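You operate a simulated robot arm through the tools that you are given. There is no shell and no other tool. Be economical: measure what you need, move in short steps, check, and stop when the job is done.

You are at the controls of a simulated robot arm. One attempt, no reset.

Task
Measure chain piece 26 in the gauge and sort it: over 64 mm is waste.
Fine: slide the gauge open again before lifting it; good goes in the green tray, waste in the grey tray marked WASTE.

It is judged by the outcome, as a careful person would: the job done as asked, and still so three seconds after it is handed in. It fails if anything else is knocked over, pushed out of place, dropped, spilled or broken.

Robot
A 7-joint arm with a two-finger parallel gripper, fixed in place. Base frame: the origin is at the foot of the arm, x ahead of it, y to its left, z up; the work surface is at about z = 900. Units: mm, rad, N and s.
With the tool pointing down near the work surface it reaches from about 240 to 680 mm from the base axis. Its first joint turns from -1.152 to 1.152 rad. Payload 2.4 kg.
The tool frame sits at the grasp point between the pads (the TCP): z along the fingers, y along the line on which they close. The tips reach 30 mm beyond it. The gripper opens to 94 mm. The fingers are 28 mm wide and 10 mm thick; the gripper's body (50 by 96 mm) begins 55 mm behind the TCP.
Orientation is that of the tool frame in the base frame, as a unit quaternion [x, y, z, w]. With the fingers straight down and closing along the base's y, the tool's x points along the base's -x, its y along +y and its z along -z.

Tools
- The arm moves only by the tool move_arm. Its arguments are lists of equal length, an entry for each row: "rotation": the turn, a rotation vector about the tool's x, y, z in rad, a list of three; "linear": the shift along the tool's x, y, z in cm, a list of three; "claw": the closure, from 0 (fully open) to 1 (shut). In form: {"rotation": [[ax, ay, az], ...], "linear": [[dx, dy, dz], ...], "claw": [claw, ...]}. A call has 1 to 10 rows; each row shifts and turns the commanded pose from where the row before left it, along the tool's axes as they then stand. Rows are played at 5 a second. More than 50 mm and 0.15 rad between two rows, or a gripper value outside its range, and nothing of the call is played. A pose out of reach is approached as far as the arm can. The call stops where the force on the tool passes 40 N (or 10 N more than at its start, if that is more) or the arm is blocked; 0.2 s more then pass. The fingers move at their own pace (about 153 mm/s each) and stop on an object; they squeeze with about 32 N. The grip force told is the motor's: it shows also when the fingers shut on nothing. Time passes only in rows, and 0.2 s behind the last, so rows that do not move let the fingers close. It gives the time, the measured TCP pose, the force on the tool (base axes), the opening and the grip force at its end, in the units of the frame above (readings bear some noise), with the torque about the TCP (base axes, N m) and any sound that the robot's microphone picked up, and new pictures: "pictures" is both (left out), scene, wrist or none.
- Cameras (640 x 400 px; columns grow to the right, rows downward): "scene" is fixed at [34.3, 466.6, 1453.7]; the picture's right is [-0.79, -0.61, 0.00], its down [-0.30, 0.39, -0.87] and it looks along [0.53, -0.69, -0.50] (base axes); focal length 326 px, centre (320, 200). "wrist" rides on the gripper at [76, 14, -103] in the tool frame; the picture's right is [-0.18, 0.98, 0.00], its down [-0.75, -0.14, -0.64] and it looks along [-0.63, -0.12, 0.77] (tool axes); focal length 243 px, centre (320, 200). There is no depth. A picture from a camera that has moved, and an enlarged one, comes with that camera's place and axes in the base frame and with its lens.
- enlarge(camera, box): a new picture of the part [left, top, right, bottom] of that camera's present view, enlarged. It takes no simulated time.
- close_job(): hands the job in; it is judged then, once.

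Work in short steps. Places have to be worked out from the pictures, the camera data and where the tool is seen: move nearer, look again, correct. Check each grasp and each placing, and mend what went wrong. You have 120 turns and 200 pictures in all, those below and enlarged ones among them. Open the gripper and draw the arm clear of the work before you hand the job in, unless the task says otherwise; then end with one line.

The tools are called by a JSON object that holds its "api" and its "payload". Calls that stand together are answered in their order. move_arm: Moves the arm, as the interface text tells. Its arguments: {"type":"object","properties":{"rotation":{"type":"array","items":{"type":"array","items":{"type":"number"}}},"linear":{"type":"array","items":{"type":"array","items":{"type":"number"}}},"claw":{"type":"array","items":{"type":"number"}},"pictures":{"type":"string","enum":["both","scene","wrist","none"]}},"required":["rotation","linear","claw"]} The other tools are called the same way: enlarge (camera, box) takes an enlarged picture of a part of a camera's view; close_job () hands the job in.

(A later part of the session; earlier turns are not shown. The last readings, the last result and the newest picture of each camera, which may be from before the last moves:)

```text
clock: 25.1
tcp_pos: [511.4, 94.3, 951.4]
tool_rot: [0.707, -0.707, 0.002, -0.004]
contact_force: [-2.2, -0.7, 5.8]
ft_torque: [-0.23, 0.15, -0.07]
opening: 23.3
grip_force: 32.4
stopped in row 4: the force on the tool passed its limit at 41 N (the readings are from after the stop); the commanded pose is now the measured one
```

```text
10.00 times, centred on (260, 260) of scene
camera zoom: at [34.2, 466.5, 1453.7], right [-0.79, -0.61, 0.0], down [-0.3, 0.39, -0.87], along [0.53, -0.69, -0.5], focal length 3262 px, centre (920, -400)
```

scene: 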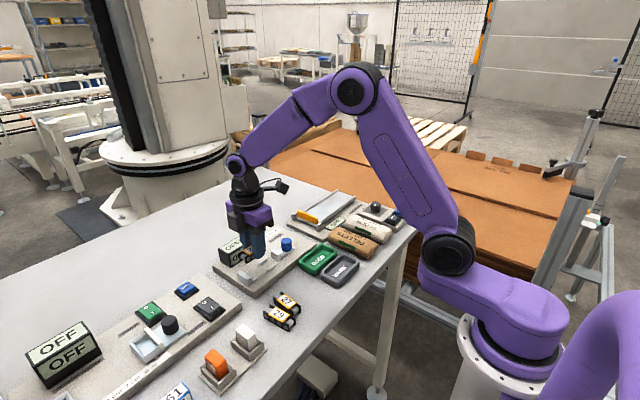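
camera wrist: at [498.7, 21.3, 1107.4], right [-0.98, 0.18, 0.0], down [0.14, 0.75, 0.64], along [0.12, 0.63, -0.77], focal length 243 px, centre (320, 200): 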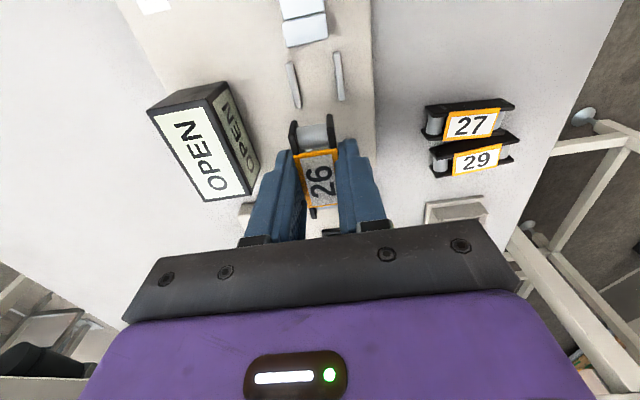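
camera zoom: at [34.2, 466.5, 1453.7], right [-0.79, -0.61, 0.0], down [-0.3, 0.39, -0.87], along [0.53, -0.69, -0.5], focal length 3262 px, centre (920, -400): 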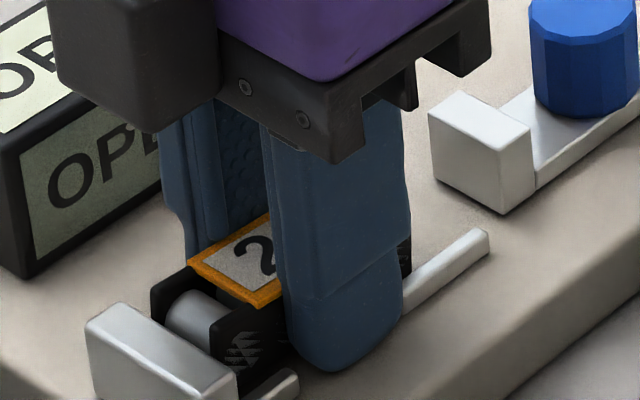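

Likely the low-x finger touches the end of the middle rail. Lift 1.5 mm, move +2 mm toward the fixed jaw, and lower again.

{"api": "move_arm", "payload": {"rotation": [[0, 0, 0], [0, 0, 0], [0, 0, 0], [0, 0, 0], [0, 0, 0], [0, 0, 0], [0, 0, 0]], "linear": [[0, 0, -0.15], [-0.1, 0, 0], [-0.1, 0, 0], [0, 0, 0.1], [0, 0, 0.1], [0, 0, 0.1], [0, 0, 0]], "claw": [1, 1, 1, 1, 1, 1, 1], "pictures": "none"}}

{"api": "enlarge", "payload": {"camera": "scene", "box": [235, 240, 285, 280]}}

```text
clock: 26.8
tcp_pos: [511.5, 95.5, 952.7]
tool_rot: [0.707, -0.707, 0.002, -0.001]
contact_force: [-5.4, -1.4, 7.5]
ft_torque: [-0.34, 0.29, -0.09]
opening: 23.3
grip_force: 31.6
stopped in row 7: the force on the tool passed its limit at 41 N (the readings are from after the stop); the commanded pose is now the measured one
```

```text
10.00 times, centred on (260, 260) of scene
camera zoom: at [34.1, 466.5, 1453.7], right [-0.79, -0.61, 0.0], down [-0.3, 0.39, -0.87], along [0.53, -0.69, -0.49], focal length 3262 px, centre (920, -400)
```

zoom: 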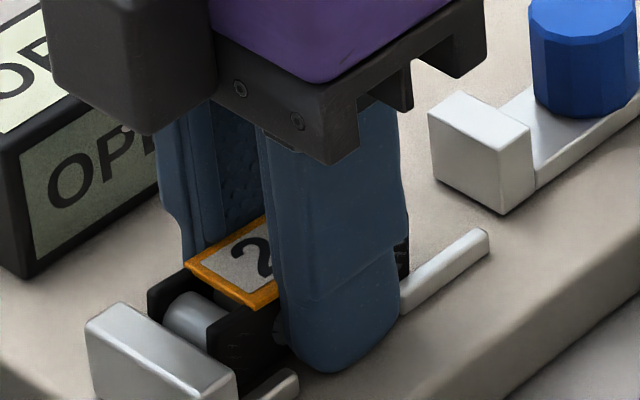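

The finger rests on the rail edge; the piece is at most 1–3 mm above the base, between the rails. Release by opening to ~36 mm, then rise a little.

{"api": "move_arm", "payload": {"rotation": [[0, 0, 0], [0, 0, 0], [0, 0, 0], [0, 0, 0]], "linear": [[0, 0, -0.05], [0, 0, 0], [0, 0, 0], [0, 0, 0]], "claw": [0.85, 0.7, 0.62, 0.62], "pictures": "wrist"}}

{"api": "enlarge", "payload": {"camera": "scene", "box": [235, 240, 285, 280]}}

```text
clock: 27.8
tcp_pos: [511.5, 96.0, 952.8]
tool_rot: [-0.707, 0.707, -0.003, 0.002]
contact_force: [0.0, -0.2, -0.2]
ft_torque: [0.02, -0.03, -0.01]
opening: 35.8
grip_force: 0.1
camera wrist: at [496.7, 20.0, 1054.6], right [-0.98, 0.18, -0.01], down [0.14, 0.75, 0.64], along [0.12, 0.63, -0.77], focal length 243 px, centre (320, 200)
```

wrist: 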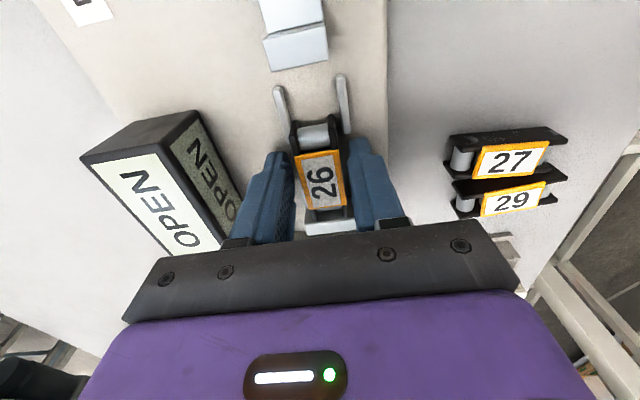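

```text
10.00 times, centred on (260, 260) of scene
camera zoom: at [34.3, 466.6, 1453.7], right [-0.79, -0.61, 0.0], down [-0.3, 0.39, -0.87], along [0.53, -0.69, -0.5], focal length 3262 px, centre (920, -400)
```

zoom: 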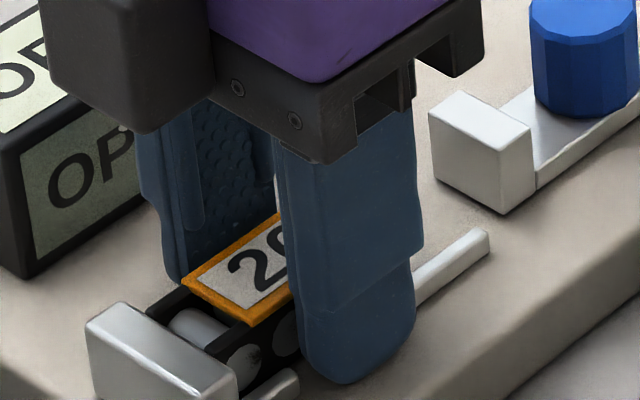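

The piece has settled between the rails. Rise straight up 100 mm.

{"api": "move_arm", "payload": {"rotation": [[0, 0, 0], [0, 0, 0], [0, 0, 0], [0, 0, 0], [0, 0, 0]], "linear": [[0, 0, -0.8], [0, 0, -1.5], [0, 0, -2.5], [0, 0, -2.5], [0, 0, -2.7]], "claw": [0.62, 0.62, 0.62, 0.62, 0.62], "pictures": "none"}}

{"api": "enlarge", "payload": {"camera": "wrist", "box": [180, 0, 420, 220]}}

{"api": "enlarge", "payload": {"camera": "scene", "box": [210, 215, 310, 295]}}

```text
clock: 29.0
tcp_pos: [509.7, 95.8, 1053.3]
tool_rot: [0.707, -0.707, 0.002, -0.001]
contact_force: [0.3, 0.3, -0.1]
ft_torque: [0.01, 0.02, 0.0]
opening: 35.7
grip_force: 0.0
```

```text
1.82 times, centred on (300, 110) of wrist
camera zoom: at [494.4, 19.6, 1155.9], right [-0.98, 0.18, -0.01], down [0.14, 0.75, 0.64], along [0.12, 0.63, -0.77], focal length 441 px, centre (356, 364)
```

zoom: 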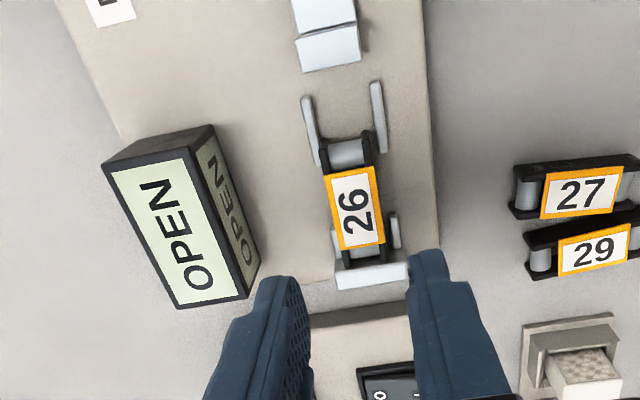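

```text
5.00 times, centred on (260, 255) of scene
camera zoom: at [34.3, 466.6, 1453.7], right [-0.79, -0.61, 0.0], down [-0.3, 0.39, -0.87], along [0.53, -0.69, -0.5], focal length 1631 px, centre (620, -75)
```

zoom: 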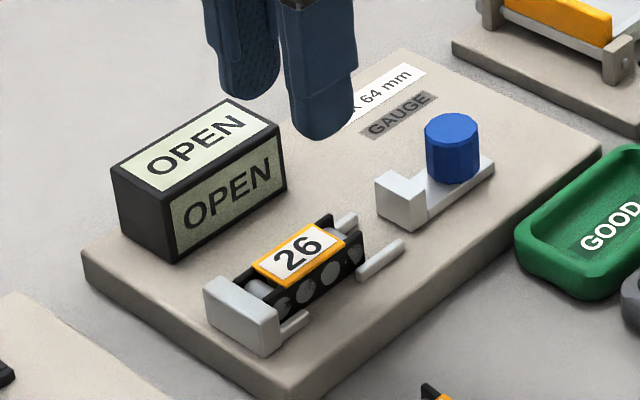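

Piece 26 sits squarely in the gauge. Now to the slider knob (≈(512, −5)): move −y 85 mm at height and look.

{"api": "move_arm", "payload": {"rotation": [[0, 0, 0], [0, 0, 0], [0, 0, 0], [0, 0, 0]], "linear": [[2.3, 0, 0], [2.3, 0, 0], [2.3, 0, 0], [1.6, 0, 0]], "claw": [0.4, 0.4, 0.4, 0.4], "pictures": "none"}}

{"api": "enlarge", "payload": {"camera": "wrist", "box": [180, 0, 420, 220]}}

{"api": "enlarge", "payload": {"camera": "scene", "box": [210, 215, 310, 295]}}

```text
clock: 30.0
tcp_pos: [511.1, 9.2, 1054.8]
tool_rot: [0.707, -0.707, 0.002, -0.002]
contact_force: [0.2, -0.5, 0.6]
ft_torque: [-0.01, 0.0, 0.0]
opening: 56.3
grip_force: 0.1
```

```text
1.82 times, centred on (300, 110) of wrist
camera zoom: at [496.4, -68.0, 1156.3], right [-0.98, 0.18, -0.01], down [0.14, 0.75, 0.64], along [0.12, 0.63, -0.77], focal length 441 px, centre (356, 364)
```

zoom: 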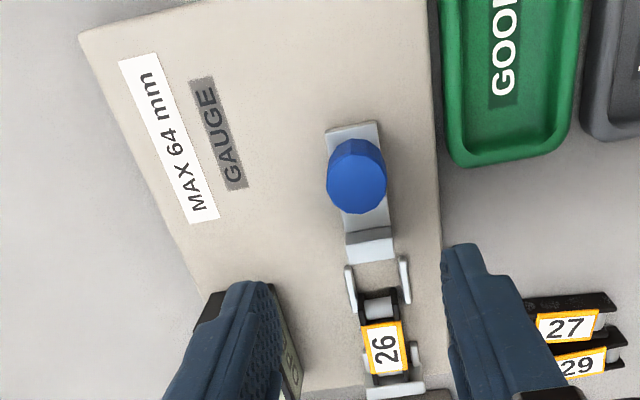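

```text
5.00 times, centred on (260, 255) of scene
camera zoom: at [34.3, 466.6, 1453.7], right [-0.79, -0.61, 0.0], down [-0.3, 0.39, -0.87], along [0.53, -0.69, -0.5], focal length 1631 px, centre (620, -75)
```

zoom: 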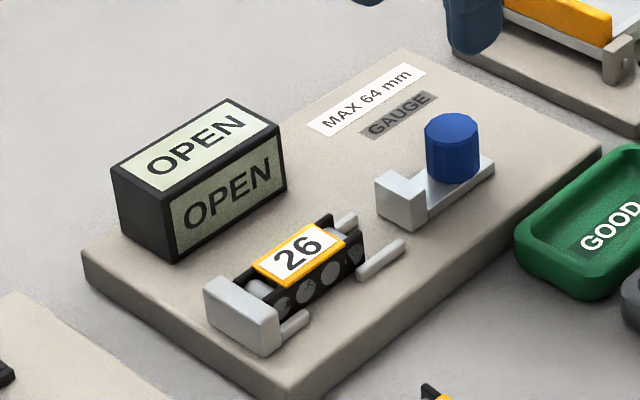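

Knob centre ≈(509, −4), Ø27, top z≈950; tray edge at x≈465. Set opening ~46 mm, align and descend to z≈985 to check.

{"api": "move_arm", "payload": {"rotation": [[0, 0, 0], [0, 0, 0], [0, 0, 0], [0, 0, 0]], "linear": [[1.32, 0.15, 0], [0, 0, 2.4], [0, 0, 2.6], [0, 0, 2.0]], "claw": [0.51, 0.51, 0.51, 0.51], "pictures": "wrist"}}

{"api": "enlarge", "payload": {"camera": "scene", "box": [240, 205, 320, 270]}}

```text
clock: 31.0
tcp_pos: [508.7, -2.8, 982.0]
tool_rot: [0.707, -0.707, 0.002, -0.002]
contact_force: [0.5, -0.2, 0.0]
ft_torque: [-0.01, -0.04, -0.01]
opening: 46.1
grip_force: 0.2
camera wrist: at [493.5, -79.6, 1084.0], right [-0.98, 0.18, -0.01], down [0.14, 0.75, 0.64], along [0.12, 0.63, -0.77], focal length 243 px, centre (320, 200)
```

wrist: 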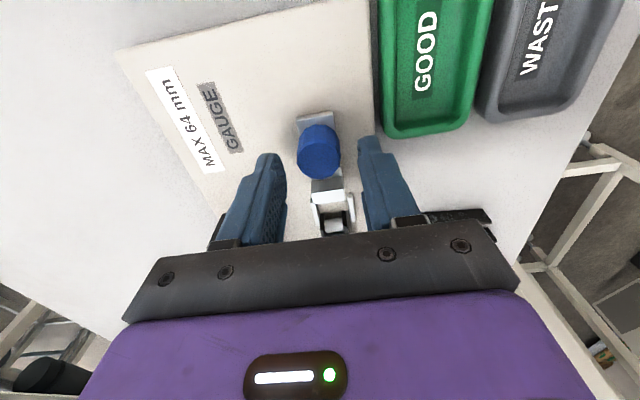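

```text
6.15 times, centred on (280, 238) of scene
camera zoom: at [34.3, 466.6, 1453.7], right [-0.79, -0.61, 0.0], down [-0.3, 0.39, -0.87], along [0.53, -0.69, -0.5], focal length 2008 px, centre (566, -31)
```

zoom: 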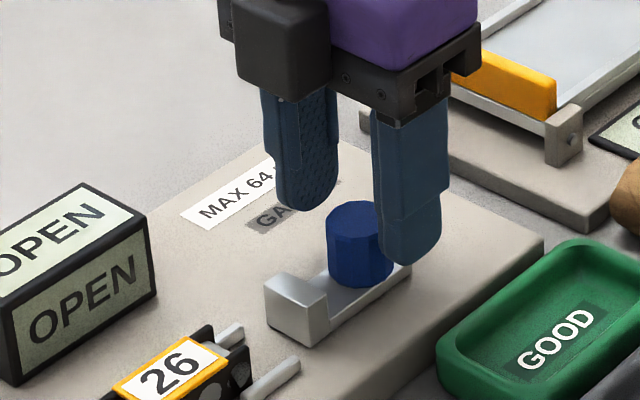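

Aligned. Descend 25 mm around the knob and close on it.

{"api": "move_arm", "payload": {"rotation": [[0, 0, 0], [0, 0, 0], [0, 0, 0], [0, 0, 0], [0, 0, 0], [0, 0, 0]], "linear": [[0.2, 0, 0.8], [0, 0, 0.9], [0, 0, 0.8], [0, 0, 0], [0, 0, 0], [0, 0, 0]], "claw": [0.51, 0.51, 0.51, 0.7, 1, 1], "pictures": "none"}}

{"api": "enlarge", "payload": {"camera": "scene", "box": [210, 205, 310, 285]}}

```text
clock: 32.4
tcp_pos: [508.8, -5.3, 956.6]
tool_rot: [-0.707, 0.707, -0.001, 0.001]
contact_force: [-6.3, -0.2, 1.9]
ft_torque: [0.06, 0.53, 0.0]
opening: 27.2
grip_force: 45.1
```

```text
5.00 times, centred on (260, 245) of scene
camera zoom: at [34.2, 466.6, 1453.7], right [-0.79, -0.61, 0.0], down [-0.3, 0.39, -0.87], along [0.53, -0.69, -0.49], focal length 1631 px, centre (620, -25)
```

zoom: 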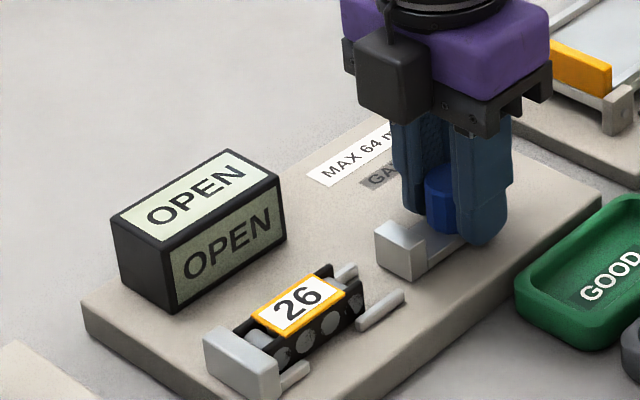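

Knob held. Slide it +y 20 mm.

{"api": "move_arm", "payload": {"rotation": [[0, 0, 0], [0, 0, 0], [0, 0, 0], [0, 0, 0], [0, 0, 0], [0, 0, 0]], "linear": [[-0.3, 0, 0], [-0.4, 0, 0], [-0.4, 0, 0], [-0.4, 0, 0], [-0.4, 0, 0], [0, 0, 0]], "claw": [1, 1, 1, 1, 1, 1], "pictures": "none"}}

{"api": "enlarge", "payload": {"camera": "scene", "box": [210, 205, 310, 285]}}

```text
clock: 33.8
tcp_pos: [509.2, 13.7, 957.5]
tool_rot: [-0.707, 0.708, -0.001, 0.0]
contact_force: [-8.4, 0.5, -23.6]
ft_torque: [-0.06, 0.52, -0.08]
opening: 26.9
grip_force: 45.1
```

```text
5.00 times, centred on (260, 245) of scene
camera zoom: at [34.5, 466.6, 1453.7], right [-0.79, -0.61, 0.0], down [-0.3, 0.39, -0.87], along [0.53, -0.69, -0.5], focal length 1631 px, centre (620, -25)
```

zoom: 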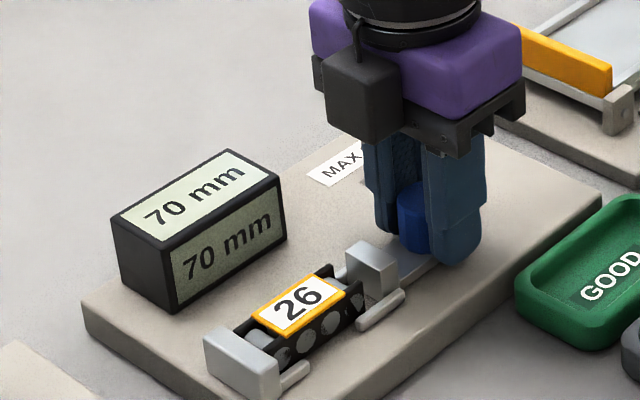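

Display now reads 70 mm while moving. There's a 24 N upward pull; ease down 0.5 mm and continue sliding in 1 mm steps.

{"api": "move_arm", "payload": {"rotation": [[0, 0, 0], [0, 0, 0], [0, 0, 0], [0, 0, 0], [0, 0, 0]], "linear": [[0, 0, 0.06], [-0.1, 0, 0], [-0.1, 0, 0], [-0.1, 0, 0], [0, 0, 0]], "claw": [1, 1, 1, 1, 1], "pictures": "none"}}

{"api": "enlarge", "payload": {"camera": "scene", "box": [210, 205, 310, 285]}}

```text
clock: 35.0
tcp_pos: [509.5, 18.3, 957.9]
tool_rot: [0.708, -0.707, 0.002, -0.002]
contact_force: [-2.9, -0.1, -26.1]
ft_torque: [-0.25, 0.52, -0.01]
opening: 26.9
grip_force: 45.3
```

```text
5.00 times, centred on (260, 245) of scene
camera zoom: at [34.7, 466.6, 1453.6], right [-0.79, -0.61, 0.0], down [-0.3, 0.39, -0.87], along [0.53, -0.69, -0.5], focal length 1631 px, centre (620, -25)
```

zoom: 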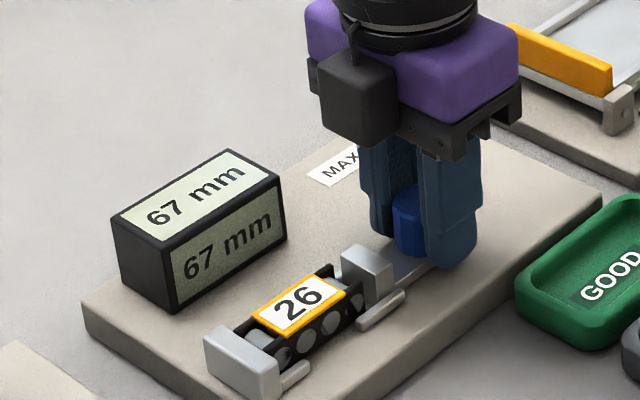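

67 mm and no y force yet. Ease down another 1 mm, and continue 3 mm.

{"api": "move_arm", "payload": {"rotation": [[0, 0, 0], [0, 0, 0], [0, 0, 0], [0, 0, 0], [0, 0, 0], [0, 0, 0]], "linear": [[0, 0, 0.1], [-0.1, 0, 0], [-0.1, 0, 0], [-0.1, 0, 0], [0, 0, 0], [0, 0, 0]], "claw": [1, 1, 1, 1, 1, 1], "pictures": "none"}}

{"api": "enlarge", "payload": {"camera": "scene", "box": [210, 205, 310, 285]}}

```text
clock: 36.4
tcp_pos: [510.6, 19.5, 956.3]
tool_rot: [-0.707, 0.707, -0.002, 0.002]
contact_force: [-11.4, 0.2, 6.3]
ft_torque: [0.02, 0.67, 0.0]
opening: 27.1
grip_force: 44.9
```

```text
5.00 times, centred on (260, 245) of scene
camera zoom: at [33.9, 466.6, 1453.7], right [-0.79, -0.61, 0.0], down [-0.3, 0.39, -0.87], along [0.53, -0.69, -0.49], focal length 1631 px, centre (620, -25)
```

zoom: 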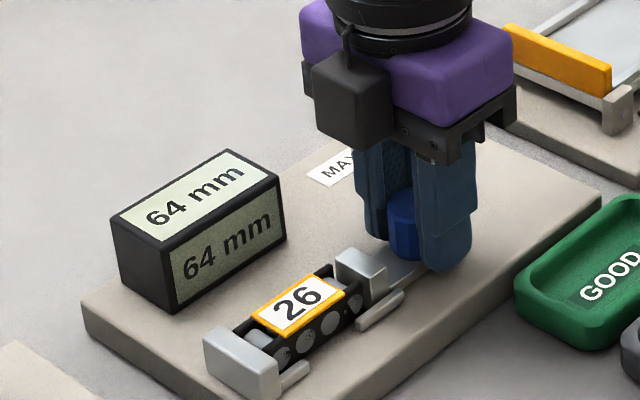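

64 mm, still no y resistance. Continue 2 mm more.

{"api": "move_arm", "payload": {"rotation": [[0, 0, 0], [0, 0, 0], [0, 0, 0], [0, 0, 0]], "linear": [[-0.1, 0.03, -0.02], [-0.1, 0, 0], [0, 0, 0], [0, 0, 0]], "claw": [1, 1, 1, 1], "pictures": "none"}}

{"api": "enlarge", "payload": {"camera": "scene", "box": [210, 205, 310, 285]}}

```text
clock: 37.4
tcp_pos: [510.6, 21.9, 955.5]
tool_rot: [-0.707, 0.707, -0.002, 0.003]
contact_force: [-11.4, -0.2, 23.4]
ft_torque: [-0.03, 0.69, -0.01]
opening: 27.2
grip_force: 44.7
```

```text
5.00 times, centred on (260, 245) of scene
camera zoom: at [33.7, 466.5, 1453.7], right [-0.79, -0.61, 0.0], down [-0.3, 0.39, -0.87], along [0.53, -0.69, -0.49], focal length 1631 px, centre (620, -25)
```

zoom: 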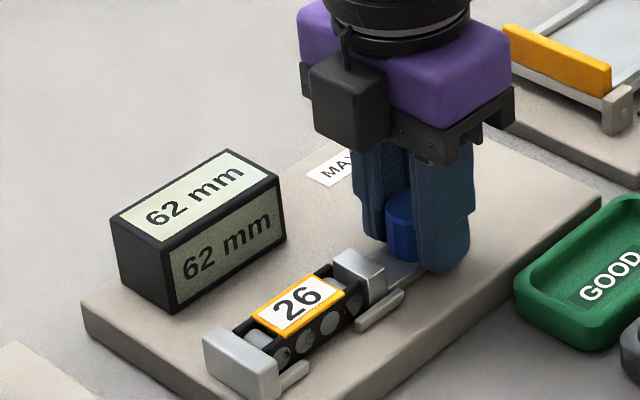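

62 mm and still no y resistance, so go on until it seats. Relieve the z load slightly and slide 2 mm more.

{"api": "move_arm", "payload": {"rotation": [[0, 0, 0], [0, 0, 0], [0, 0, 0], [0, 0, 0], [0, 0, 0]], "linear": [[0, 0, -0.08], [-0.1, 0, 0], [-0.1, 0, 0], [0, 0, 0], [0, 0, 0]], "claw": [1, 1, 1, 1, 1], "pictures": "none"}}

{"api": "enlarge", "payload": {"camera": "scene", "box": [210, 205, 310, 285]}}

```text
clock: 38.6
tcp_pos: [510.3, 23.2, 956.9]
tool_rot: [-0.707, 0.707, -0.003, 0.003]
contact_force: [-8.6, -1.6, 26.4]
ft_torque: [-0.05, 0.67, -0.01]
opening: 27.2
grip_force: 45.7
```

```text
5.00 times, centred on (260, 245) of scene
camera zoom: at [33.7, 466.5, 1453.7], right [-0.79, -0.61, 0.0], down [-0.3, 0.39, -0.87], along [0.53, -0.69, -0.49], focal length 1631 px, centre (620, -25)
```

zoom: 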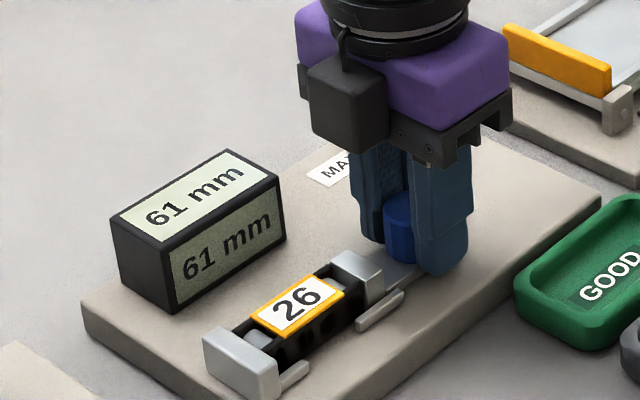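

61 mm with −1.6 N in y. Relieve z by 1 mm and push 2 mm more to confirm seating.

{"api": "move_arm", "payload": {"rotation": [[0, 0, 0], [0, 0, 0], [0, 0, 0], [0, 0, 0], [0, 0, 0]], "linear": [[0, 0, -0.1], [-0.1, 0, 0], [-0.1, 0, 0], [0, 0, 0], [0, 0, 0]], "claw": [1, 1, 1, 1, 1], "pictures": "none"}}

{"api": "enlarge", "payload": {"camera": "scene", "box": [220, 225, 290, 285]}}

```text
clock: 39.8
tcp_pos: [510.1, 23.5, 956.9]
tool_rot: [-0.706, 0.708, -0.003, 0.002]
contact_force: [4.4, -23.0, 3.6]
ft_torque: [-0.46, 0.42, -0.12]
opening: 27.3
grip_force: 44.6
```

```text
6.67 times, centred on (255, 255) of scene
camera zoom: at [34.4, 465.9, 1453.9], right [-0.79, -0.61, 0.0], down [-0.3, 0.39, -0.87], along [0.53, -0.69, -0.5], focal length 2175 px, centre (753, -167)
```

zoom: 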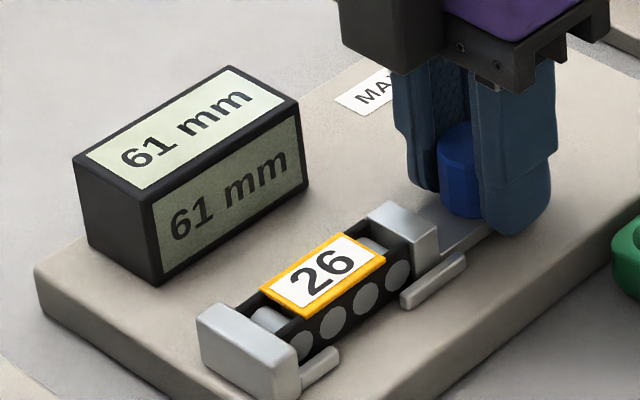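

Seated at −23 N with a stable 61 mm: good. Now slide the gauge open again, −y about 28 mm.

{"api": "move_arm", "payload": {"rotation": [[0, 0, 0], [0, 0, 0], [0, 0, 0], [0, 0, 0], [0, 0, 0], [0, 0, 0], [0, 0, 0], [0, 0, 0]], "linear": [[0.25, 0, 0], [0.35, 0, 0], [0.45, 0, 0], [0.45, 0, 0], [0.45, 0, 0], [0.45, 0, 0], [0.4, 0, 0], [0, 0, 0]], "claw": [1, 1, 1, 1, 1, 1, 1, 1], "pictures": "none"}}

{"api": "enlarge", "payload": {"camera": "scene", "box": [210, 205, 310, 285]}}

```text
clock: 41.6
tcp_pos: [508.8, -2.0, 957.8]
tool_rot: [-0.707, 0.707, -0.002, 0.002]
contact_force: [1.9, -0.3, 1.4]
ft_torque: [0.14, 0.5, -0.01]
opening: 27.1
grip_force: 45.3
```

```text
5.00 times, centred on (260, 245) of scene
camera zoom: at [34.4, 466.6, 1453.7], right [-0.79, -0.61, 0.0], down [-0.3, 0.39, -0.87], along [0.53, -0.69, -0.5], focal length 1631 px, centre (620, -25)
```

zoom: 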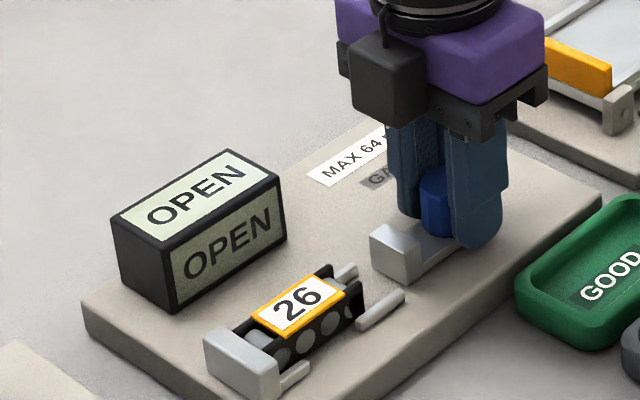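

Display reads OPEN. Move the last 2 mm back, release and rise.

{"api": "move_arm", "payload": {"rotation": [[0, 0, 0], [0, 0, 0], [0, 0, 0], [0, 0, 0], [0, 0, 0], [0, 0, 0], [0, 0, 0], [0, 0, 0]], "linear": [[0.2, 0, 0], [0, 0, 0], [0, 0, 0], [0, 0, 0], [0, 0, -1.0], [0, 0, -2.0], [0, 0, -3.0], [0, 0, -3.5]], "claw": [1, 0.7, 0.52, 0.52, 0.52, 0.52, 0.52, 0.52], "pictures": "none"}}

{"api": "move_arm", "payload": {"rotation": [[0, 0, 0], [0, 0, 0], [0, 0, 0], [0, 0, 0]], "linear": [[-2.5, 0, 0], [-2.8, 0, 0], [-2.8, 0, 0], [-1.8, 0, 0]], "claw": [0.6, 0.6, 0.6, 0.6], "pictures": "none"}}

{"api": "enlarge", "payload": {"camera": "wrist", "box": [180, 0, 420, 220]}}

{"api": "enlarge", "payload": {"camera": "scene", "box": [210, 205, 310, 285]}}

```text
clock: 43.4
tcp_pos: [510.9, -2.5, 1054.5]
tool_rot: [-0.707, 0.708, -0.001, 0.002]
contact_force: [0.6, 0.1, -0.7]
ft_torque: [-0.04, -0.01, 0.0]
opening: 45.2
grip_force: 0.2
```

```text
clock: 44.4
tcp_pos: [509.6, 95.8, 1053.9]
tool_rot: [0.708, -0.707, 0.002, -0.002]
contact_force: [-0.5, -0.4, -0.5]
ft_torque: [-0.03, -0.03, 0.0]
opening: 37.4
grip_force: 0.1
```

```text
1.82 times, centred on (300, 110) of wrist
camera zoom: at [493.6, 19.2, 1156.1], right [-0.98, 0.18, -0.01], down [0.14, 0.75, 0.64], along [0.12, 0.63, -0.77], focal length 441 px, centre (356, 364)
```

zoom: 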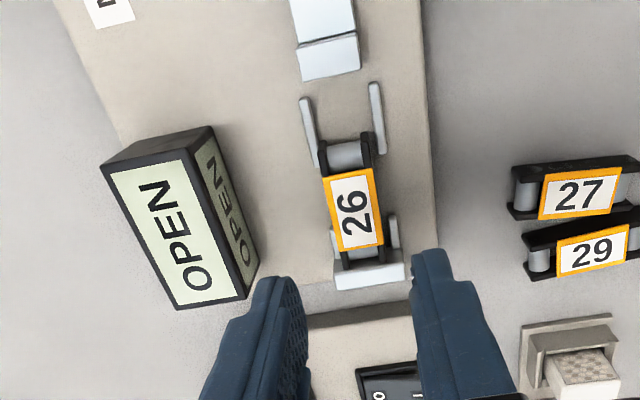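

```text
5.00 times, centred on (260, 245) of scene
camera zoom: at [34.4, 466.6, 1453.7], right [-0.79, -0.61, 0.0], down [-0.3, 0.39, -0.87], along [0.53, -0.69, -0.5], focal length 1631 px, centre (620, -25)
```

zoom: 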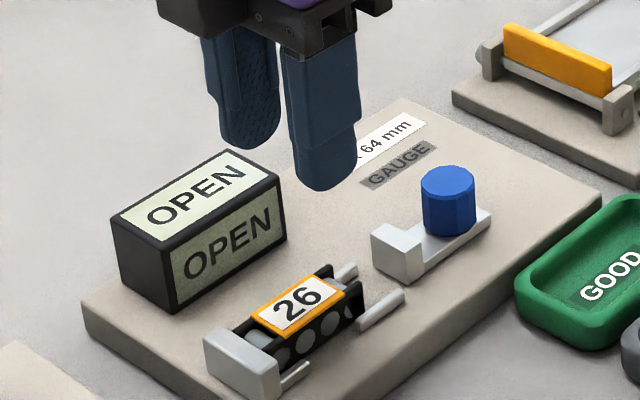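

Gauge open, piece in place at about (511, 98). Align (+2 mm y, +1 mm x) and descend to z≈975, check.

{"api": "move_arm", "payload": {"rotation": [[0, 0, 0], [0, 0, 0], [0, 0, 0], [0, 0, 0], [0, 0, 0]], "linear": [[-0.2, -0.09, 0], [0, 0, 2.5], [0, 0, 2.7], [0, 0, 2.7], [0, 0, 0]], "claw": [0.62, 0.62, 0.62, 0.62, 0.62], "pictures": "none"}}

{"api": "enlarge", "payload": {"camera": "wrist", "box": [240, 50, 400, 250]}}

{"api": "enlarge", "payload": {"camera": "scene", "box": [220, 225, 300, 290]}}

```text
clock: 45.6
tcp_pos: [509.5, 94.7, 973.9]
tool_rot: [0.707, -0.707, 0.002, -0.002]
contact_force: [-0.1, -0.2, -0.1]
ft_torque: [-0.01, 0.01, 0.0]
opening: 35.9
grip_force: 0.0
```

```text
2.00 times, centred on (320, 150) of wrist
camera zoom: at [495.2, 19.2, 1076.5], right [-0.98, 0.18, -0.01], down [0.14, 0.75, 0.64], along [0.12, 0.63, -0.77], focal length 485 px, centre (320, 300)
```

zoom: 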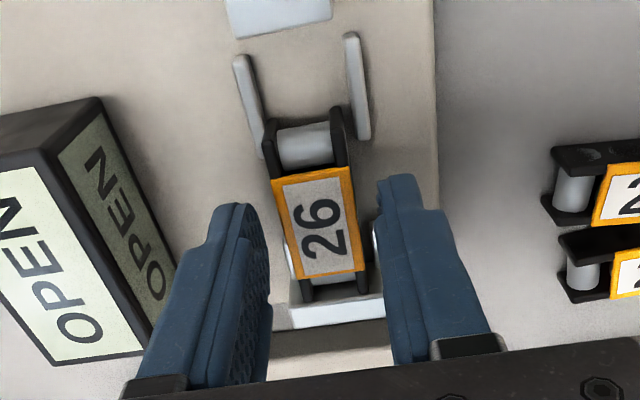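

```text
6.15 times, centred on (260, 258) of scene
camera zoom: at [34.3, 466.6, 1453.7], right [-0.79, -0.61, 0.0], down [-0.3, 0.39, -0.87], along [0.53, -0.69, -0.5], focal length 2008 px, centre (689, -154)
```

zoom: 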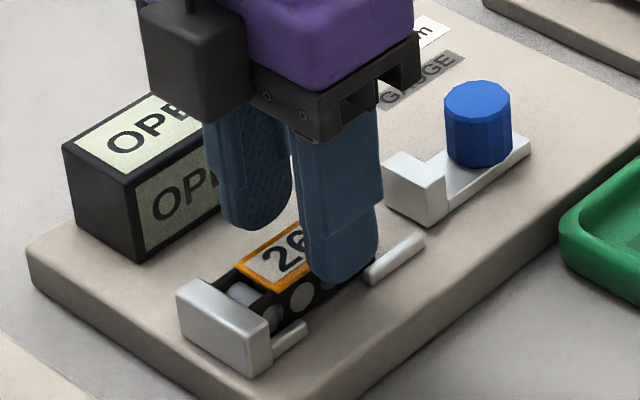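

Piece is +2.5 mm in y and +0.7 mm in x of the TCP. Correct and descend 16 mm.

{"api": "move_arm", "payload": {"rotation": [[0, 0, 0], [0, 0, 0], [0, 0, 0], [0, 0, 0]], "linear": [[-0.25, -0.07, 0], [0, 0, 0.8], [0, 0, 0.8], [0, 0, 0]], "claw": [0.62, 0.62, 0.62, 0.62], "pictures": "none"}}

{"api": "enlarge", "payload": {"camera": "wrist", "box": [240, 50, 400, 250]}}

{"api": "enlarge", "payload": {"camera": "scene", "box": [220, 225, 300, 290]}}

```text
clock: 46.6
tcp_pos: [513.6, 99.9, 958.1]
tool_rot: [-0.707, 0.708, -0.003, 0.004]
contact_force: [-2.9, -1.7, 28.8]
ft_torque: [0.32, 0.65, 0.12]
opening: 37.3
grip_force: 1.0
```

```text
2.00 times, centred on (320, 150) of wrist
camera zoom: at [497.1, 23.2, 1061.3], right [-0.98, 0.18, -0.01], down [0.13, 0.75, 0.64], along [0.13, 0.63, -0.76], focal length 485 px, centre (320, 300)
```

zoom: 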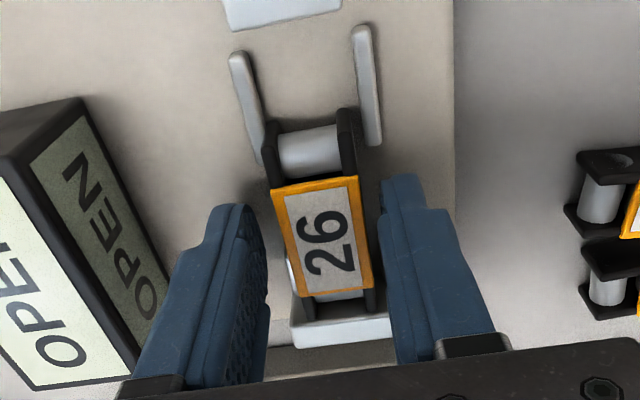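

```text
6.15 times, centred on (260, 258) of scene
camera zoom: at [33.8, 466.4, 1453.7], right [-0.79, -0.61, 0.0], down [-0.3, 0.39, -0.87], along [0.53, -0.69, -0.49], focal length 2008 px, centre (689, -154)
```

zoom: 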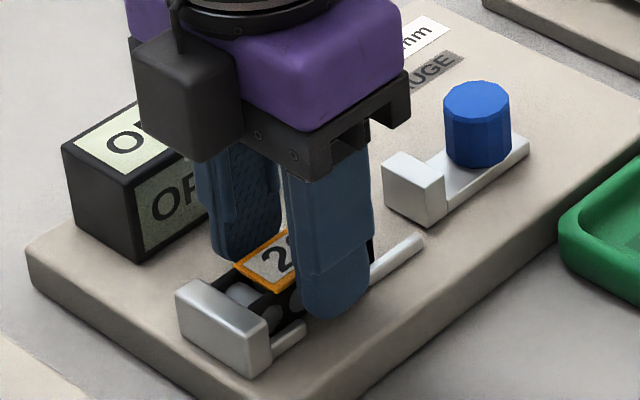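

Contact: the low-x finger's +y edge seems to touch the short rail of the fixed jaw. Rise 3 mm, shift −2 mm in y, −0.8 in x, and descend 3 mm again.

{"api": "move_arm", "payload": {"rotation": [[0, 0, 0], [0, 0, 0], [0, 0, 0], [0, 0, 0], [0, 0, 0]], "linear": [[0, 0, -0.5], [0.2, 0.08, 0], [0, 0, 0], [0, 0, 0.2], [0, 0, 0.2]], "claw": [0.62, 0.62, 0.62, 0.62, 0.62], "pictures": "none"}}

{"api": "enlarge", "payload": {"camera": "wrist", "box": [260, 80, 380, 230]}}

{"api": "enlarge", "payload": {"camera": "scene", "box": [235, 245, 285, 285]}}

```text
clock: 47.8
tcp_pos: [511.8, 98.0, 958.4]
tool_rot: [0.707, -0.707, 0.003, -0.002]
contact_force: [-0.4, -0.3, 0.9]
ft_torque: [-0.01, 0.03, 0.01]
opening: 35.9
grip_force: 0.4
```

```text
2.67 times, centred on (320, 155) of wrist
camera zoom: at [496.4, 22.0, 1061.1], right [-0.98, 0.18, -0.01], down [0.14, 0.75, 0.64], along [0.12, 0.63, -0.77], focal length 647 px, centre (320, 320)
```

zoom: 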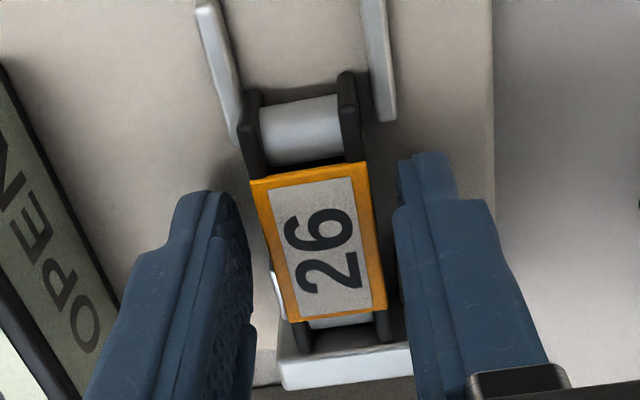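

```text
10.00 times, centred on (260, 265) of scene
camera zoom: at [34.3, 466.5, 1453.7], right [-0.79, -0.61, 0.0], down [-0.3, 0.39, -0.87], along [0.53, -0.69, -0.5], focal length 3262 px, centre (920, -450)
```

zoom: 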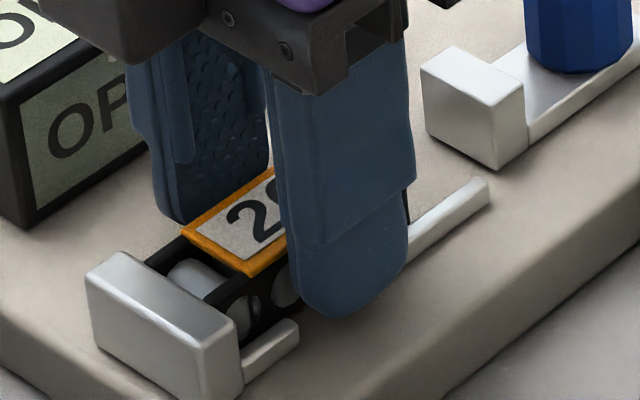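

No contact at 958 now. Descend in 1.5 mm steps to about 952.

{"api": "move_arm", "payload": {"rotation": [[0, 0, 0], [0, 0, 0], [0, 0, 0], [0, 0, 0], [0, 0, 0]], "linear": [[0, 0, 0.15], [0, 0, 0.15], [0, 0, 0.15], [0, 0, 0.15], [0, 0, 0]], "claw": [0.62, 0.62, 0.62, 0.62, 0.62], "pictures": "none"}}

{"api": "enlarge", "payload": {"camera": "scene", "box": [235, 245, 285, 285]}}

```text
clock: 49.0
tcp_pos: [510.3, 97.7, 953.2]
tool_rot: [0.707, -0.707, 0.002, -0.002]
contact_force: [0.7, 0.0, 0.2]
ft_torque: [-0.01, 0.02, 0.0]
opening: 35.5
grip_force: 0.0
```

```text
10.00 times, centred on (260, 265) of scene
camera zoom: at [34.3, 466.6, 1453.7], right [-0.79, -0.61, 0.0], down [-0.3, 0.39, -0.87], along [0.53, -0.69, -0.5], focal length 3262 px, centre (920, -450)
```

zoom: 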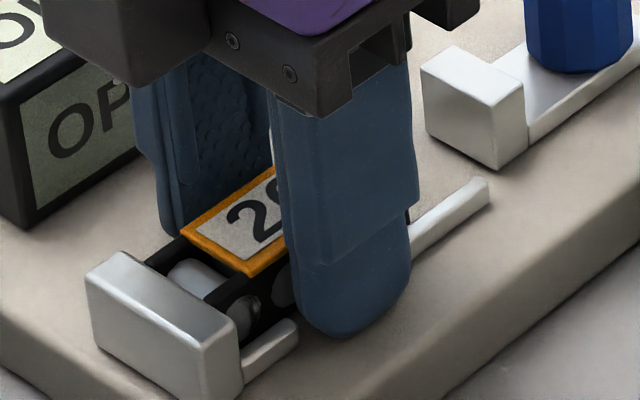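

No contact yet and fingers fit in the rail gap. One mm lower, then close and lift slowly 8 mm.

{"api": "move_arm", "payload": {"rotation": [[0, 0, 0], [0, 0, 0], [0, 0, 0], [0, 0, 0], [0, 0, 0], [0, 0, 0], [0, 0, 0], [0, 0, 0], [0, 0, 0]], "linear": [[0, 0, 0.1], [0, 0, 0.05], [0, 0, 0], [0, 0, 0], [0, 0, 0], [0, 0, -0.2], [0, 0, -0.2], [0, 0, -0.2], [0, 0, -0.2]], "claw": [0.62, 0.62, 0.75, 1, 1, 1, 1, 1, 1], "pictures": "none"}}

{"api": "enlarge", "payload": {"camera": "scene", "box": [220, 225, 300, 290]}}

```text
clock: 50.1
tcp_pos: [510.4, 97.6, 952.6]
tool_rot: [0.707, -0.707, 0.002, -0.002]
contact_force: [-4.8, -0.9, 7.3]
ft_torque: [0.1, 0.28, 0.04]
opening: 23.5
grip_force: 32.0
stopped in row 5: the force on the tool passed its limit at 40 N (the readings are from after the stop); the commanded pose is now the measured one
```

```text
6.15 times, centred on (260, 258) of scene
camera zoom: at [34.1, 466.5, 1453.7], right [-0.79, -0.61, 0.0], down [-0.3, 0.39, -0.87], along [0.53, -0.69, -0.49], focal length 2008 px, centre (689, -154)
```

zoom: 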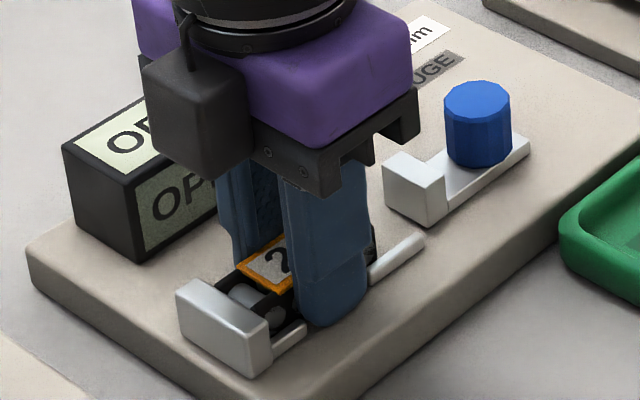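

Gripped (23.5 mm, 32 N); the contact came as a finger closed by the rail. Lift slowly.

{"api": "move_arm", "payload": {"rotation": [[0, 0, 0], [0, 0, 0], [0, 0, 0], [0, 0, 0], [0, 0, 0], [0, 0, 0], [0, 0, 0], [0, 0, 0]], "linear": [[0, 0, -0.1], [0, 0, -0.15], [0, 0, -0.2], [0, 0, -0.3], [0, 0, -0.4], [0, 0, -0.5], [0, 0, -0.5], [0, 0, -0.5]], "claw": [1, 1, 1, 1, 1, 1, 1, 1], "pictures": "none"}}

{"api": "enlarge", "payload": {"camera": "scene", "box": [220, 225, 300, 290]}}

```text
clock: 51.9
tcp_pos: [510.4, 100.3, 979.3]
tool_rot: [0.707, -0.707, 0.001, -0.003]
contact_force: [0.0, -0.4, -1.3]
ft_torque: [0.05, 0.03, 0.0]
opening: 23.5
grip_force: 31.8
```

```text
6.15 times, centred on (260, 258) of scene
camera zoom: at [34.4, 466.6, 1453.7], right [-0.79, -0.61, 0.0], down [-0.3, 0.39, -0.87], along [0.53, -0.69, -0.5], focal length 2008 px, centre (689, -154)
```

zoom: 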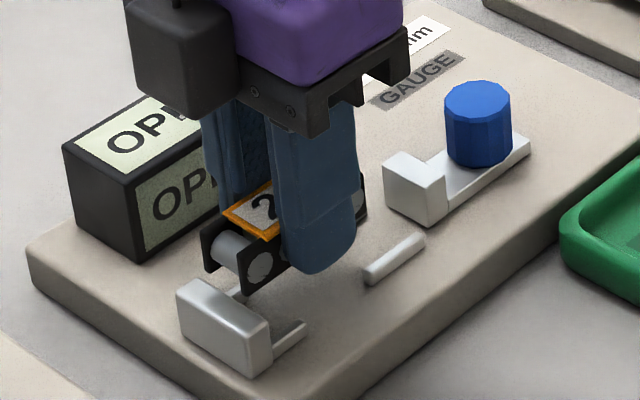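

Piece held. Rise 50 mm, then carry toward the green tray (≈(431, −35)), stopping slightly short for a look.

{"api": "move_arm", "payload": {"rotation": [[0, 0, 0], [0, 0, 0], [0, 0, 0], [0, 0, 0], [0, 0, 0], [0, 0, 0], [0, 0, 0], [0, 0, 0], [0, 0, 0], [0, 0, 0]], "linear": [[0, 0, -1.5], [0, 0, -2], [0, 0, -1.5], [1.0, 0.8, 0], [1.9, 1.3, 0], [2.2, 1.5, 0], [2.2, 1.5, 0], [2.2, 1.5, 0], [1.5, 1.0, 0], [0.5, 0.4, 0]], "claw": [1, 1, 1, 1, 1, 1, 1, 1, 1, 1], "pictures": "scene"}}

{"api": "enlarge", "payload": {"camera": "wrist", "box": [220, 20, 440, 240]}}

{"api": "enlarge", "payload": {"camera": "scene", "box": [270, 215, 370, 295]}}

```text
clock: 54.1
tcp_pos: [430.4, -17.8, 1029.5]
tool_rot: [-0.707, 0.708, -0.002, 0.002]
contact_force: [0.4, -0.2, -1.6]
ft_torque: [0.0, -0.01, 0.02]
opening: 23.2
grip_force: 32.3
```

scene: 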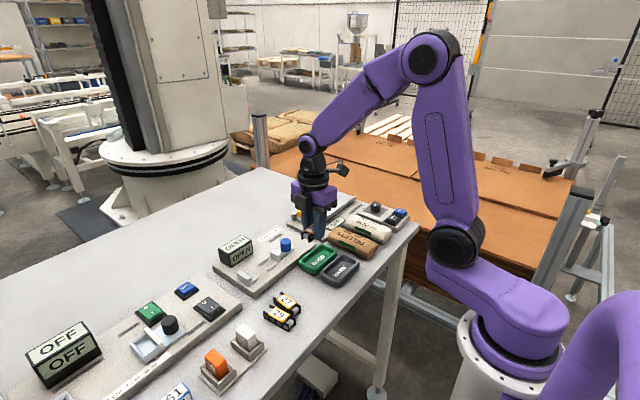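

```text
1.82 times, centred on (330, 130) of wrist
camera zoom: at [415.6, -93.6, 1131.3], right [-0.98, 0.18, 0.0], down [0.14, 0.75, 0.64], along [0.12, 0.63, -0.77], focal length 441 px, centre (302, 327)
```

zoom: 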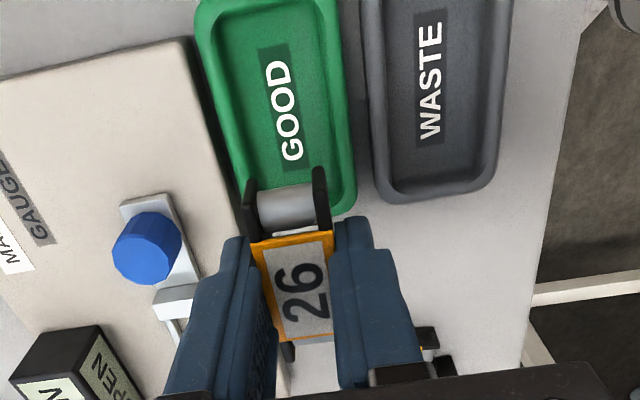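

```text
5.00 times, centred on (320, 255) of scene
camera zoom: at [34.4, 466.6, 1453.7], right [-0.79, -0.61, 0.0], down [-0.3, 0.39, -0.87], along [0.53, -0.69, -0.5], focal length 1631 px, centre (320, -75)
```

zoom: 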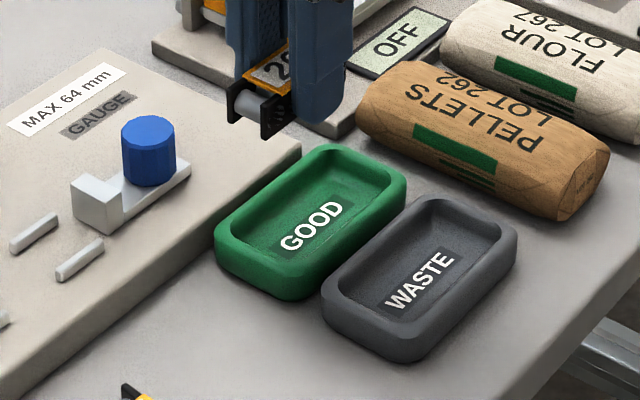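

Green tray: x≈404–462, y≈−82–6, centre ≈(433, −38); floor is ~40 mm wide so the fingers barely fit. Move over the centre and descend to z≈975 to check alignment.

{"api": "move_arm", "payload": {"rotation": [[0, 0, 0], [0, 0, 0], [0, 0, 0], [0, 0, 0], [0, 0, 0], [0, 0, 0]], "linear": [[1.0, -0.2, 0], [1.0, 0, 0], [0, 0, 1.3], [0, 0, 1.6], [0, 0, 1.6], [0, 0, 1.0]], "claw": [1, 1, 1, 1, 1, 1], "pictures": "none"}}

{"api": "enlarge", "payload": {"camera": "wrist", "box": [220, 20, 440, 240]}}

{"api": "enlarge", "payload": {"camera": "scene", "box": [280, 220, 360, 285]}}

```text
clock: 55.5
tcp_pos: [433.5, -36.2, 972.3]
tool_rot: [0.707, -0.707, 0.001, -0.001]
contact_force: [0.2, -0.4, -1.5]
ft_torque: [0.03, 0.03, -0.01]
opening: 23.0
grip_force: 31.8
```

```text
1.82 times, centred on (330, 130) of wrist
camera zoom: at [417.9, -113.2, 1074.7], right [-0.98, 0.18, 0.0], down [0.14, 0.75, 0.64], along [0.12, 0.63, -0.77], focal length 441 px, centre (302, 327)
```

zoom: 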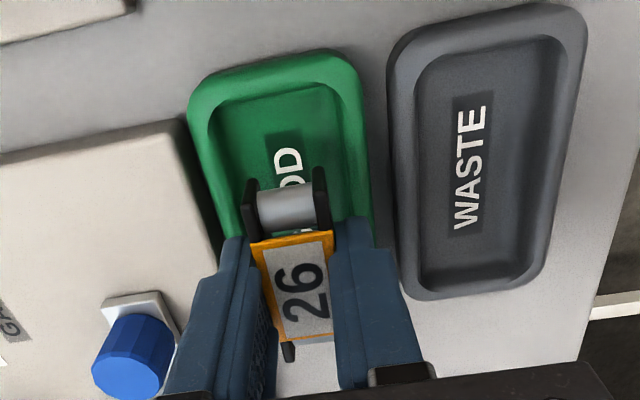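

```text
6.15 times, centred on (320, 252) of scene
camera zoom: at [34.4, 466.6, 1453.7], right [-0.79, -0.61, 0.0], down [-0.3, 0.39, -0.87], along [0.53, -0.69, -0.5], focal length 2008 px, centre (320, -123)
```

zoom: 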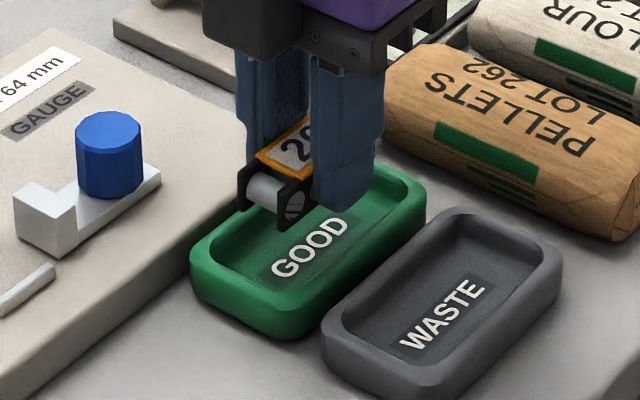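

Piece is centred over the green tray. Descend 22 mm to z≈950 in gentle steps.

{"api": "move_arm", "payload": {"rotation": [[0, 0, 0], [0, 0, 0], [0, 0, 0], [0, 0, 0], [0, 0, 0]], "linear": [[0, 0, 0.6], [0, 0, 0.6], [0, 0, 0.5], [0, 0, 0.4], [0, 0, 0]], "claw": [1, 1, 1, 1, 1], "pictures": "none"}}

{"api": "enlarge", "payload": {"camera": "wrist", "box": [240, 50, 400, 210]}}

{"api": "enlarge", "payload": {"camera": "scene", "box": [290, 230, 350, 280]}}

```text
clock: 56.7
tcp_pos: [434.6, -36.6, 951.0]
tool_rot: [-0.707, 0.708, -0.003, 0.002]
contact_force: [-6.0, 0.7, 33.7]
ft_torque: [0.05, 0.92, 0.01]
opening: 23.3
grip_force: 32.2
```

```text
2.50 times, centred on (320, 130) of wrist
camera zoom: at [417.7, -113.4, 1054.4], right [-0.98, 0.18, -0.01], down [0.14, 0.75, 0.64], along [0.12, 0.63, -0.77], focal length 606 px, centre (320, 375)
```

zoom: 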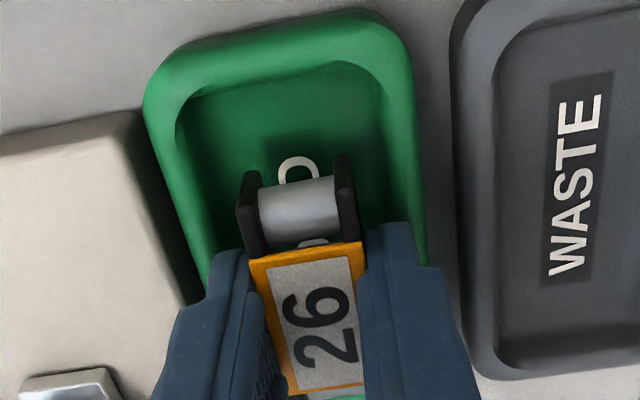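

```text
8.00 times, centred on (320, 255) of scene
camera zoom: at [33.7, 466.6, 1453.7], right [-0.79, -0.61, 0.0], down [-0.3, 0.39, -0.87], along [0.53, -0.69, -0.49], focal length 2610 px, centre (320, -240)
```

zoom: 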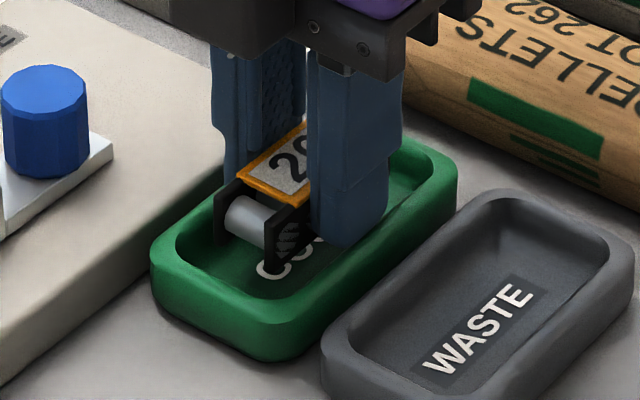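

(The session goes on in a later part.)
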